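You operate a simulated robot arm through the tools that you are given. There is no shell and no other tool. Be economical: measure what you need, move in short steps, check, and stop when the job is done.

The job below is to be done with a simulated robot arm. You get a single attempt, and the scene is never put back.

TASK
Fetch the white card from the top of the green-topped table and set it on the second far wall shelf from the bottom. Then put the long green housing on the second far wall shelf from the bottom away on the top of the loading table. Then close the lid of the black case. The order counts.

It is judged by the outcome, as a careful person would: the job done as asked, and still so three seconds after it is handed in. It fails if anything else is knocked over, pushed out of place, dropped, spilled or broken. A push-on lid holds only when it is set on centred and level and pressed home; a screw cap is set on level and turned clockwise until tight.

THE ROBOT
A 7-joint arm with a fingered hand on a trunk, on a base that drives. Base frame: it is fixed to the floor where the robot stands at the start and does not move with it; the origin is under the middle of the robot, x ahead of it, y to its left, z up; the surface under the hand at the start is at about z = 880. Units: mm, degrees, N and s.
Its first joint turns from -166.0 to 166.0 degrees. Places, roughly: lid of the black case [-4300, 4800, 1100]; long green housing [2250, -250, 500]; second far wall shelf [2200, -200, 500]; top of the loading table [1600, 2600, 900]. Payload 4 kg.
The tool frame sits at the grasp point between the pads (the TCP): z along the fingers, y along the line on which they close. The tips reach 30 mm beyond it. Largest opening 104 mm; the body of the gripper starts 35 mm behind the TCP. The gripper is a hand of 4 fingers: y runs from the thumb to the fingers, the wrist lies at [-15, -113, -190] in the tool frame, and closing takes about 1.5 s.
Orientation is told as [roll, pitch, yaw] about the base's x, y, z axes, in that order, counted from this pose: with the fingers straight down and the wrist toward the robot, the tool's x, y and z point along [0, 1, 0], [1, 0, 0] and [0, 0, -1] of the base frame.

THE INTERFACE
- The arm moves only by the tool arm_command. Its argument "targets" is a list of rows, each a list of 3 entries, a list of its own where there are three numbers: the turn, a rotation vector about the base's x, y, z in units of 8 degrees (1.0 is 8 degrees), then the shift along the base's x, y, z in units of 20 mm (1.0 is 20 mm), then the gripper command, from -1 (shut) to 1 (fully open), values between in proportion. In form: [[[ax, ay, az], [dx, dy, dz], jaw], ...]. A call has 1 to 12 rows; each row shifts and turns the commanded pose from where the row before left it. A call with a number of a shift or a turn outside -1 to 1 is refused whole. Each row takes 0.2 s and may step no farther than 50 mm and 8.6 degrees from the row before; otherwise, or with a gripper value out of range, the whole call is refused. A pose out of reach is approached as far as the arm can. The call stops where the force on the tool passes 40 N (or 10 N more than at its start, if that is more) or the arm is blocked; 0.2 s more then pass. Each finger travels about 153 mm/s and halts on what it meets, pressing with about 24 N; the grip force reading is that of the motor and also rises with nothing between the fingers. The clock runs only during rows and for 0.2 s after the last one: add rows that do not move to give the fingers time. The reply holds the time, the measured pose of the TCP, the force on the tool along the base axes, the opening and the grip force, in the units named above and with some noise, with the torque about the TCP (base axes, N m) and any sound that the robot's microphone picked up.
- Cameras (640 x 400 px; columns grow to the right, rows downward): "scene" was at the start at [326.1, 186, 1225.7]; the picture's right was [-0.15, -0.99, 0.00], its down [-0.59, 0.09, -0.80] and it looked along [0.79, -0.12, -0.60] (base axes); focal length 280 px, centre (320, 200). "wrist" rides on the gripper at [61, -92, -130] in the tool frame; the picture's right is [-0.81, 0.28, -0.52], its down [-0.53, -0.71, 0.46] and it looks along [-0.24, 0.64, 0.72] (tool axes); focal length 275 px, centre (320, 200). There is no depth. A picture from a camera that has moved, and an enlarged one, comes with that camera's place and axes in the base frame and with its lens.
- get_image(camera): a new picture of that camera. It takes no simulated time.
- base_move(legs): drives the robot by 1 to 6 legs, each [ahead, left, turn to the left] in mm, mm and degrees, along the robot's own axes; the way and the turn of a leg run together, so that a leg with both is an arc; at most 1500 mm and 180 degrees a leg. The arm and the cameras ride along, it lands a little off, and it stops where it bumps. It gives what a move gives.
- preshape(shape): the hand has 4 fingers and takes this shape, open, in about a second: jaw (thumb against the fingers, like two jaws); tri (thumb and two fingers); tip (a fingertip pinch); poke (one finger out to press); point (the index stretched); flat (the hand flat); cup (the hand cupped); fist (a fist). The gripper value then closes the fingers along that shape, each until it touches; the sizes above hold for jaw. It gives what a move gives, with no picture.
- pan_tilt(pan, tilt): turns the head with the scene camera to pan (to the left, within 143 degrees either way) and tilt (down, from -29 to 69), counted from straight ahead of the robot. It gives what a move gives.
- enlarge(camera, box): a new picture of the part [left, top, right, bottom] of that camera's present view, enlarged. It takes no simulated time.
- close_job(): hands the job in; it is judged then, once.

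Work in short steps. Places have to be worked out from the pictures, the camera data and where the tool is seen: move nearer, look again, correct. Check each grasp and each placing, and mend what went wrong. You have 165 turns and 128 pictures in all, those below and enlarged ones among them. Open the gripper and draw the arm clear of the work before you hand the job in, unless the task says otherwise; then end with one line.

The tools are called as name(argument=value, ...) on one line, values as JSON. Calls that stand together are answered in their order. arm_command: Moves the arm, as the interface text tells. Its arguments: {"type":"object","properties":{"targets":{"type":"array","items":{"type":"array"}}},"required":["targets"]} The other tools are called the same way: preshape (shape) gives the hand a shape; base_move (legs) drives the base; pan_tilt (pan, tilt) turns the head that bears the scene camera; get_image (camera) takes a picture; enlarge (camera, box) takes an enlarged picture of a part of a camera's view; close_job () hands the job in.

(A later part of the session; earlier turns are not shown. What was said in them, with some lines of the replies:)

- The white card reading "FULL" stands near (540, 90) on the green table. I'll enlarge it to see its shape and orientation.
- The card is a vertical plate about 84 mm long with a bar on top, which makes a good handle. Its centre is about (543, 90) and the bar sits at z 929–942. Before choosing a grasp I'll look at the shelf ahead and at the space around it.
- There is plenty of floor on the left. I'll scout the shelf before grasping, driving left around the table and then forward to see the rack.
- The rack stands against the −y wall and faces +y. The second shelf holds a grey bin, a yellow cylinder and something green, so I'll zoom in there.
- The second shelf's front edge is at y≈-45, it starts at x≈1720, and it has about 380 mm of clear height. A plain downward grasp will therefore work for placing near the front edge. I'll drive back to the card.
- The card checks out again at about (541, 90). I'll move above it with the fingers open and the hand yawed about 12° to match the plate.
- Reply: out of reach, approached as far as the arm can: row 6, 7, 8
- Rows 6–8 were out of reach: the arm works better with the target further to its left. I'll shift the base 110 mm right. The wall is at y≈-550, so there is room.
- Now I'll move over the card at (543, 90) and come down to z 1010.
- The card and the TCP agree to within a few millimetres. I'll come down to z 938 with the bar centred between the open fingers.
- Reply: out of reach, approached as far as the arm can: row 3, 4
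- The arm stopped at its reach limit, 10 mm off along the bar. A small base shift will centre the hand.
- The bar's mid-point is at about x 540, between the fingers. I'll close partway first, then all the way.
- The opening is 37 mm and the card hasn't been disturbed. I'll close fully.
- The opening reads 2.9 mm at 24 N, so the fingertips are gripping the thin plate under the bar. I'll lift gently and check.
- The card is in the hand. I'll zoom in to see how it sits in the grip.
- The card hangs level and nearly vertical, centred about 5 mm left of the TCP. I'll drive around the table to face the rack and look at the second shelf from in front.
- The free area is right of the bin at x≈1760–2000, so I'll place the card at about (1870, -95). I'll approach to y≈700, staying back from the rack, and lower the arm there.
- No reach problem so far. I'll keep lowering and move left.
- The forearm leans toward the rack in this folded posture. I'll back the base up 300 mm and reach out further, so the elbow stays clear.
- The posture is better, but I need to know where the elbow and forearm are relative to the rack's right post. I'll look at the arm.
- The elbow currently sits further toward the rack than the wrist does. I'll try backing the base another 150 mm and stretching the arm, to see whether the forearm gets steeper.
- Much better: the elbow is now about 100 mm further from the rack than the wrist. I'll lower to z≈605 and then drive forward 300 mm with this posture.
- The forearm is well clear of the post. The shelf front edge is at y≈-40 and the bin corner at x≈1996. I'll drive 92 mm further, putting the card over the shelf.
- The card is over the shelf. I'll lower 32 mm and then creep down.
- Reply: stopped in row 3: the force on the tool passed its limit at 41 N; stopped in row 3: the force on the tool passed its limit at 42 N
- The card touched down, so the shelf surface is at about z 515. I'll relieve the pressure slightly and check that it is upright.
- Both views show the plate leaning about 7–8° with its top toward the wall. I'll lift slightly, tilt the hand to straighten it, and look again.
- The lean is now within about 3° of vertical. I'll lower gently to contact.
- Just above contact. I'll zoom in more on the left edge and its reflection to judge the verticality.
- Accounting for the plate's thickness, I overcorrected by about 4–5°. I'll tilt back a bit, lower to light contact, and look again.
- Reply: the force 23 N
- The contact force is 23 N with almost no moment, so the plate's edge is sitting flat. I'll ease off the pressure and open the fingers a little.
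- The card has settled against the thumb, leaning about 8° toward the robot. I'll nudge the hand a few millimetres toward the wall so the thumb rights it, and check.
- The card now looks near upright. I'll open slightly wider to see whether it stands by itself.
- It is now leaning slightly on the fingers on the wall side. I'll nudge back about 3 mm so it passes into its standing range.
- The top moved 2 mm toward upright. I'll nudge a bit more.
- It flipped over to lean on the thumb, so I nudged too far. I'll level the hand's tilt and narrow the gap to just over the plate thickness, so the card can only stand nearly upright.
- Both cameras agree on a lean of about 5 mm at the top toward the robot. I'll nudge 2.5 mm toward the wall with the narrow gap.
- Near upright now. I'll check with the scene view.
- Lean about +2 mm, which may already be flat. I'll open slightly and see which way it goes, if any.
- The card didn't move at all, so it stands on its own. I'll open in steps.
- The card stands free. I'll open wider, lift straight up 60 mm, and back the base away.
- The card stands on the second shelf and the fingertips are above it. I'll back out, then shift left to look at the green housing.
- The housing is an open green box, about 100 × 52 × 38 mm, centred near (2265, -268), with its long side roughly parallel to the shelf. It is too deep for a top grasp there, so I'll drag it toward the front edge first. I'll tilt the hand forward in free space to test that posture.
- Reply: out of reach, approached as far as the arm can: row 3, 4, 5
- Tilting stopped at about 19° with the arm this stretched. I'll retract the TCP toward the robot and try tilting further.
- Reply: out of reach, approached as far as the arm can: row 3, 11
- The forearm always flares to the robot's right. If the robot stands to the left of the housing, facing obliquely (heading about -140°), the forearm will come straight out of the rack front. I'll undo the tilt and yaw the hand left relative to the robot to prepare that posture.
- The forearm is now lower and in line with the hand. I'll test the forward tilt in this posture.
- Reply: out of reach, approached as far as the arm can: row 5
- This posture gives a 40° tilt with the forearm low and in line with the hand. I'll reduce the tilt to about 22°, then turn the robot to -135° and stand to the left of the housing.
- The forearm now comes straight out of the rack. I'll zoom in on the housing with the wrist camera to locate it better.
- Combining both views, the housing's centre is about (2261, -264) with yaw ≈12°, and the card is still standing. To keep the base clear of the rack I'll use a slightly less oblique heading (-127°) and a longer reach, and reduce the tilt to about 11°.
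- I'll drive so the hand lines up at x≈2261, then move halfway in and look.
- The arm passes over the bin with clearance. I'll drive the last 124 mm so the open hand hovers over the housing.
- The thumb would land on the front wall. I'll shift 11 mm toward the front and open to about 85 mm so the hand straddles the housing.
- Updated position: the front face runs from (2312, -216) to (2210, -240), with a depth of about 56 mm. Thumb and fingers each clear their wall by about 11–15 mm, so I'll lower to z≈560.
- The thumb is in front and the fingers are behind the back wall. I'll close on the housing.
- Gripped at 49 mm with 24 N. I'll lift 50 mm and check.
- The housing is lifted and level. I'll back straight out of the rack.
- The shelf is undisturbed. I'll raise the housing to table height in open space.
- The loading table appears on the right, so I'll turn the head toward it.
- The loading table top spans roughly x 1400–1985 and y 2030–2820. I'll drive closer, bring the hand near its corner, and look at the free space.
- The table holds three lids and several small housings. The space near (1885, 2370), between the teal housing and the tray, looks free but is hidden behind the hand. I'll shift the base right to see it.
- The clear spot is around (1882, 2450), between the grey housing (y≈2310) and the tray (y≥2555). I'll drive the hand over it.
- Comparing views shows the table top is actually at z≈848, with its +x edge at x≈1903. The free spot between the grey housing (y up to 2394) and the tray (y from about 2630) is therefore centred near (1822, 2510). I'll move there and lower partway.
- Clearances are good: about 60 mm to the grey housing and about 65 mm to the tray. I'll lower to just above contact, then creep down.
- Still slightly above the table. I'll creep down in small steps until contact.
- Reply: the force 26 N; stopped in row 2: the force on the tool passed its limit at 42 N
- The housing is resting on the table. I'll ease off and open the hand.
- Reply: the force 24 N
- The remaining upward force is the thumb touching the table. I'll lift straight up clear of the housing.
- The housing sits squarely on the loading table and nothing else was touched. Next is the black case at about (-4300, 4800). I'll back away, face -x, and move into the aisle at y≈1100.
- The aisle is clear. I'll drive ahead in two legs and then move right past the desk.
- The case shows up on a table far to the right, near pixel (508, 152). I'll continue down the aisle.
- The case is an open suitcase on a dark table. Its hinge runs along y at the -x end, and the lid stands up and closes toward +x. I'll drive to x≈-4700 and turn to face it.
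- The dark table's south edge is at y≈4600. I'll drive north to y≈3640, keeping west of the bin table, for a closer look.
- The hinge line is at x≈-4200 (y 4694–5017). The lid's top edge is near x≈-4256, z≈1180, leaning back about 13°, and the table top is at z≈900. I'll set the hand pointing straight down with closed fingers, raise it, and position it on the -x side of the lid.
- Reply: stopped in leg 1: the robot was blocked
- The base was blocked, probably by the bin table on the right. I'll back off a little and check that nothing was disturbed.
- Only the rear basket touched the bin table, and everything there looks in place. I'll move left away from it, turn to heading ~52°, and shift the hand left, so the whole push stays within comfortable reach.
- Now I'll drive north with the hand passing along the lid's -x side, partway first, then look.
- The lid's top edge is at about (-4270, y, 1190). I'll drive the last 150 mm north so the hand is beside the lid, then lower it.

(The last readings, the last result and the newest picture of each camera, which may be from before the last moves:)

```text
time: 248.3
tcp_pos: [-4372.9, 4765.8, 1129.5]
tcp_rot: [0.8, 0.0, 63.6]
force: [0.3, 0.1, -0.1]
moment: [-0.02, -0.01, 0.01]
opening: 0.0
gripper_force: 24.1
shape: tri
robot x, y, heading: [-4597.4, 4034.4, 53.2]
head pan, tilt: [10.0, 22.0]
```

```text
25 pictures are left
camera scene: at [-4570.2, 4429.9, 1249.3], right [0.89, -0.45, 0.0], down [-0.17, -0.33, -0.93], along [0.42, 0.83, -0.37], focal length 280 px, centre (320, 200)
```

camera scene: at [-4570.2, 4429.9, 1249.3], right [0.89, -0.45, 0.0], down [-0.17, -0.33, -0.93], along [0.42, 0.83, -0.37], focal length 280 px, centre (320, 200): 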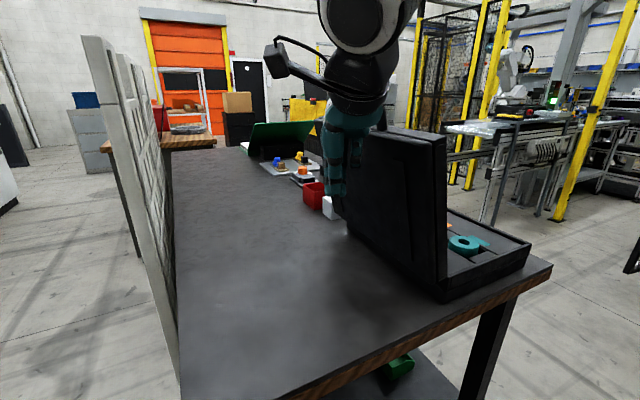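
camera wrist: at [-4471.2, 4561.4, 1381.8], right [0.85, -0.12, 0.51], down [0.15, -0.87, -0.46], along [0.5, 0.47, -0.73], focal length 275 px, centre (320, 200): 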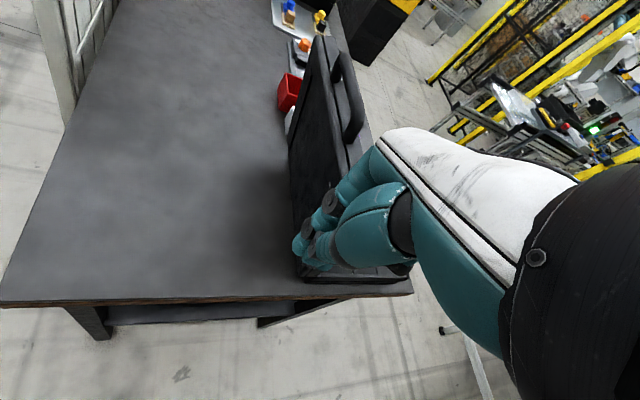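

The hand is beside the lid with its fingertips around z 1100. I'll push toward +x in small steps and watch the force.

arm_command(targets=[[[0, 0, 0], [0.9, 0, 0], -1], [[0, 0, 0], [0.9, 0, 0], -1], [[0, 0, 0], [0.9, 0, 0], -1], [[0, 0, 0], [0.9, 0, 0], -1], [[0, 0, 0], [0.9, 0, 0], -1], [[0, 0, 0], [0.9, 0, 0], -1], [[0, 0, 0], [0.9, 0, 0], -1], [[0, 0, 0], [0, 0, 0], -1]])

get_image(camera="scene")

```text
time: 250.1
tcp_pos: [-4246.4, 4764.1, 1128.6]
tcp_rot: [0.8, 0.0, 63.5]
force: [-0.2, 0.3, 0.2]
moment: [0.06, 0.02, -0.02]
opening: 0.0
gripper_force: 23.9
shape: tri
robot x, y, heading: [-4598.5, 4033.5, 52.9]
head pan, tilt: [10.0, 22.0]
```

```text
24 pictures are left
camera scene: at [-4570.1, 4429.9, 1249.3], right [0.89, -0.45, 0.0], down [-0.17, -0.33, -0.93], along [0.42, 0.83, -0.37], focal length 280 px, centre (320, 200)
```

scene: 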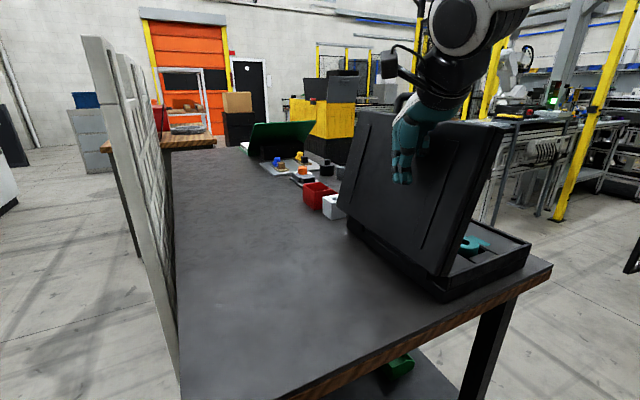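

The lid is rotating past vertical and following the hand. I'll continue pushing.

arm_command(targets=[[[0, 0, 0], [0.9, 0, 0], -1], [[0, 0, 0], [0.9, 0, 0], -1], [[0, 0, 0], [0.9, 0, 0], -1], [[0, 0, 0], [0.9, 0, 0], -1], [[0, 0, 0], [0.9, 0, 0], -1], [[0, 0, 0], [0, 0, 0], -1]])

get_image(camera="scene")

```text
time: 251.5
tcp_pos: [-4158.3, 4764.8, 1129.2]
tcp_rot: [0.8, -0.1, 63.7]
force: [0.0, -0.7, -0.2]
moment: [0.01, 0.02, -0.01]
opening: 0.1
gripper_force: 24.0
shape: tri
robot x, y, heading: [-4596.6, 4039.8, 53.4]
head pan, tilt: [10.0, 22.0]
```

```text
23 pictures are left
camera scene: at [-4570.2, 4429.9, 1249.3], right [0.89, -0.45, 0.0], down [-0.17, -0.33, -0.93], along [0.42, 0.83, -0.37], focal length 280 px, centre (320, 200)
```

scene: 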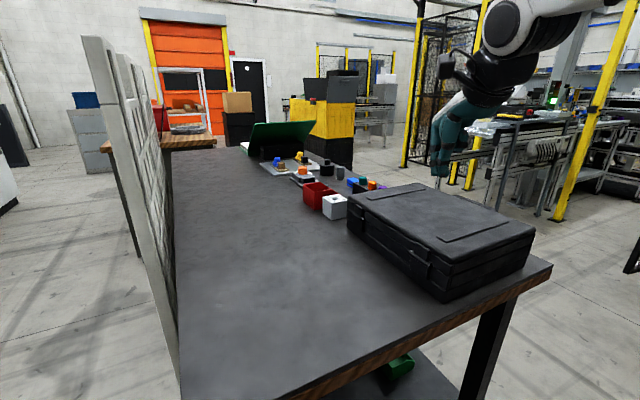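

The lid has fallen shut. I'll zoom in to check that it is fully closed.

enlarge(camera="scene", box=[330, 170, 560, 310])

```text
2.78 times, centred on (445, 240) of scene
camera zoom: at [-4570.2, 4429.9, 1249.3], right [0.89, -0.45, 0.0], down [-0.17, -0.33, -0.93], along [0.42, 0.83, -0.37], focal length 778 px, centre (-28, 89)
```

zoom: 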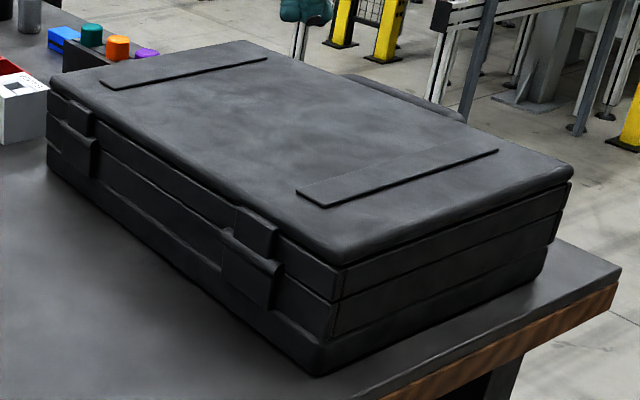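

The lid looks closed and flush. I'll press down gently near its free edge to be sure it is fully seated.

arm_command(targets=[[[0, 0, 0], [1, 0, 0], -1], [[0, 0, 0], [1, 0, 0], -1], [[0, 0, 0], [1, 0, 0], -1], [[0, 0, 0], [1, 0, 0], -1], [[0, 0, 0], [0, 0, -0.8], -1], [[0, 0, 0], [0, 0, -0.8], -1], [[0, 0, 0], [0, 0, -0.8], -1], [[0, 0, 0], [0, 0, 0], -1]])

get_image(camera="scene")

```text
time: 253.3
tcp_pos: [-4078.9, 4767.5, 1083.4]
tcp_rot: [0.7, 0.0, 63.6]
force: [-0.6, -0.2, -0.1]
moment: [0.01, 0.02, -0.03]
opening: 0.1
gripper_force: 23.7
shape: tri
robot x, y, heading: [-4597.3, 4035.7, 53.2]
head pan, tilt: [10.0, 22.0]
```

```text
21 pictures are left
camera scene: at [-4570.1, 4429.9, 1249.3], right [0.89, -0.45, 0.0], down [-0.17, -0.33, -0.93], along [0.42, 0.83, -0.37], focal length 280 px, centre (320, 200)
```

scene: 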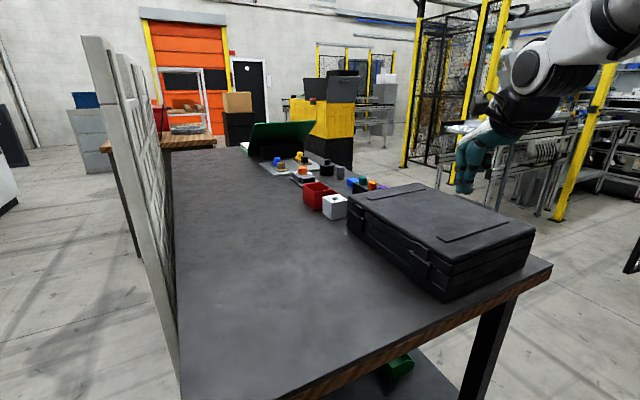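

arm_command(targets=[[[0, 0, 0], [0, 0, -0.4], -1], [[0, 0, 0], [0, 0, -0.4], -1], [[0, 0, 0], [0, 0, -0.3], -1], [[0, 0, 0], [0, 0, -0.2], -1], [[0, 0, 0], [0, 0, 0], -1]])

arm_command(targets=[[[0, 0, 0], [0, 0, -0.15], -1], [[0, 0, 0], [0, 0, -0.15], -1], [[0, 0, 0], [0, 0, -0.15], -1], [[0, 0, 0], [0, 0, -0.15], -1], [[0, 0, 0], [0, 0, -0.15], -1], [[0, 0, 0], [0, 0, -0.15], -1], [[0, 0, 0], [0, 0, 0], -1]])

```text
time: 254.5
tcp_pos: [-4079.1, 4766.4, 1055.2]
tcp_rot: [0.8, 0.1, 63.6]
force: [0.1, 0.7, -0.4]
moment: [0.01, -0.01, 0.01]
opening: 0.0
gripper_force: 24.2
shape: tri
robot x, y, heading: [-4598.9, 4035.1, 53.1]
head pan, tilt: [10.0, 22.0]
```

```text
time: 256.1
tcp_pos: [-4079.9, 4765.3, 1038.5]
tcp_rot: [0.8, 0.1, 63.7]
force: [0.0, -0.8, -0.4]
moment: [0.01, 0.03, -0.03]
opening: 0.0
gripper_force: 23.5
shape: tri
robot x, y, heading: [-4593.0, 4036.3, 53.2]
head pan, tilt: [10.0, 22.0]
```

No contact yet, so I'll keep creeping down.

arm_command(targets=[[[0, 0, 0], [0, 0, -0.15], -1], [[0, 0, 0], [0, 0, -0.15], -1], [[0, 0, 0], [0, 0, -0.15], -1], [[0, 0, 0], [0, 0, -0.15], -1], [[0, 0, 0], [0, 0, -0.15], -1], [[0, 0, 0], [0, 0, -0.15], -1], [[0, 0, 0], [0, 0, -0.15], -1], [[0, 0, 0], [0, 0, -0.15], -1], [[0, 0, 0], [0, 0, 0], -1]])

get_image(camera="scene")

```text
time: 257.6
tcp_pos: [-4079.0, 4767.0, 1024.6]
tcp_rot: [0.8, -0.8, 63.6]
force: [0.3, 1.0, 10.5]
moment: [-0.07, 0.01, 0.04]
opening: 0.4
gripper_force: 24.3
shape: tri
robot x, y, heading: [-4596.5, 4039.1, 53.3]
head pan, tilt: [10.0, 22.0]
stopped in row 7: the force on the tool passed its limit at 45 N (the readings are from after the stop); the commanded pose is now the measured one
```

```text
20 pictures are left
camera scene: at [-4570.3, 4429.6, 1249.4], right [0.89, -0.45, 0.0], down [-0.17, -0.33, -0.93], along [0.42, 0.83, -0.37], focal length 280 px, centre (320, 200)
```

scene: 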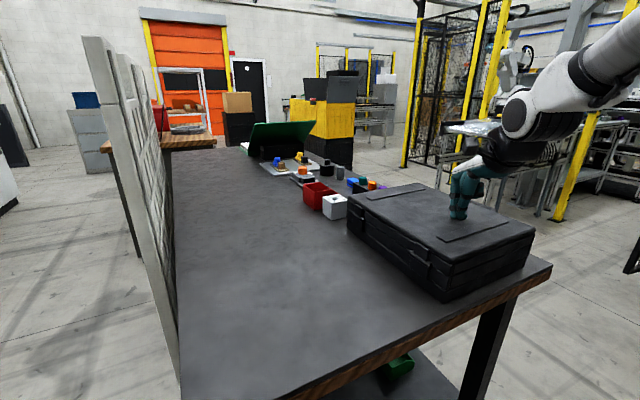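

The press met solid resistance at about 45 N with the lid unchanged, so it is fully closed. I'll raise the hand, open it, and back away.

arm_command(targets=[[[0, 0, 0], [0, 0, 1], -1], [[0, 0, 0], [0, 0, 1], -1], [[0, 0, 0], [0, 0, 1], -1], [[0, 0, 0], [0, 0, 1], -1], [[0, 0, 0], [0, 0, 1], -1], [[0, 0, 0], [0, 0, 1], -1], [[0, 0, 0], [0, 0, 1], 0.5], [[0, 0, 0], [0, 0, 1], 0.5], [[0, 0, 0], [0, 0, 0], 0.5], [[0, 0, 0], [0, 0, 0], 0.5]])

base_move(legs=[[-400, 150, 0]])

get_image(camera="scene")

```text
time: 259.8
tcp_pos: [-4081.1, 4766.7, 1185.0]
tcp_rot: [0.8, -0.6, 63.5]
force: [0.3, 1.4, 0.2]
moment: [-0.04, -0.02, -0.04]
opening: 71.9
gripper_force: 0.0
shape: tri
robot x, y, heading: [-4597.7, 4033.9, 53.2]
head pan, tilt: [10.0, 22.0]
```

```text
time: 262.4
tcp_pos: [-4446.9, 4539.9, 1184.6]
tcp_rot: [0.9, -0.7, 63.8]
force: [-0.1, 0.3, 0.9]
moment: [0.03, -0.01, -0.02]
opening: 71.9
gripper_force: 0.1
shape: tri
robot x, y, heading: [-4957.0, 3807.3, 53.6]
head pan, tilt: [10.0, 22.0]
```

```text
19 pictures are left
camera scene: at [-4934.0, 4202.5, 1249.3], right [0.89, -0.45, 0.0], down [-0.17, -0.34, -0.93], along [0.41, 0.83, -0.37], focal length 280 px, centre (320, 200)
```

scene: 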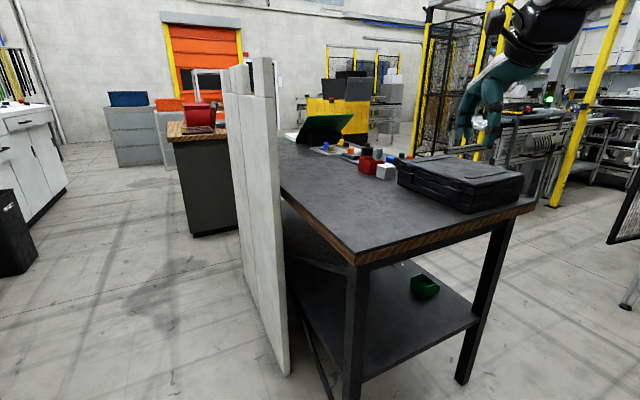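

The case is shut, nothing near it has moved, and the arm is clear with the hand open. I'm handing the job in.

close_job()

```text
The job is handed in.
```

All three jobs are done in order: the white card stands on the second shelf, the green housing sits on top of the loading table, and the black case's lid is closed; on the way to the case the robot's rear basket bumped the white-bin table, and nothing there looked moved.
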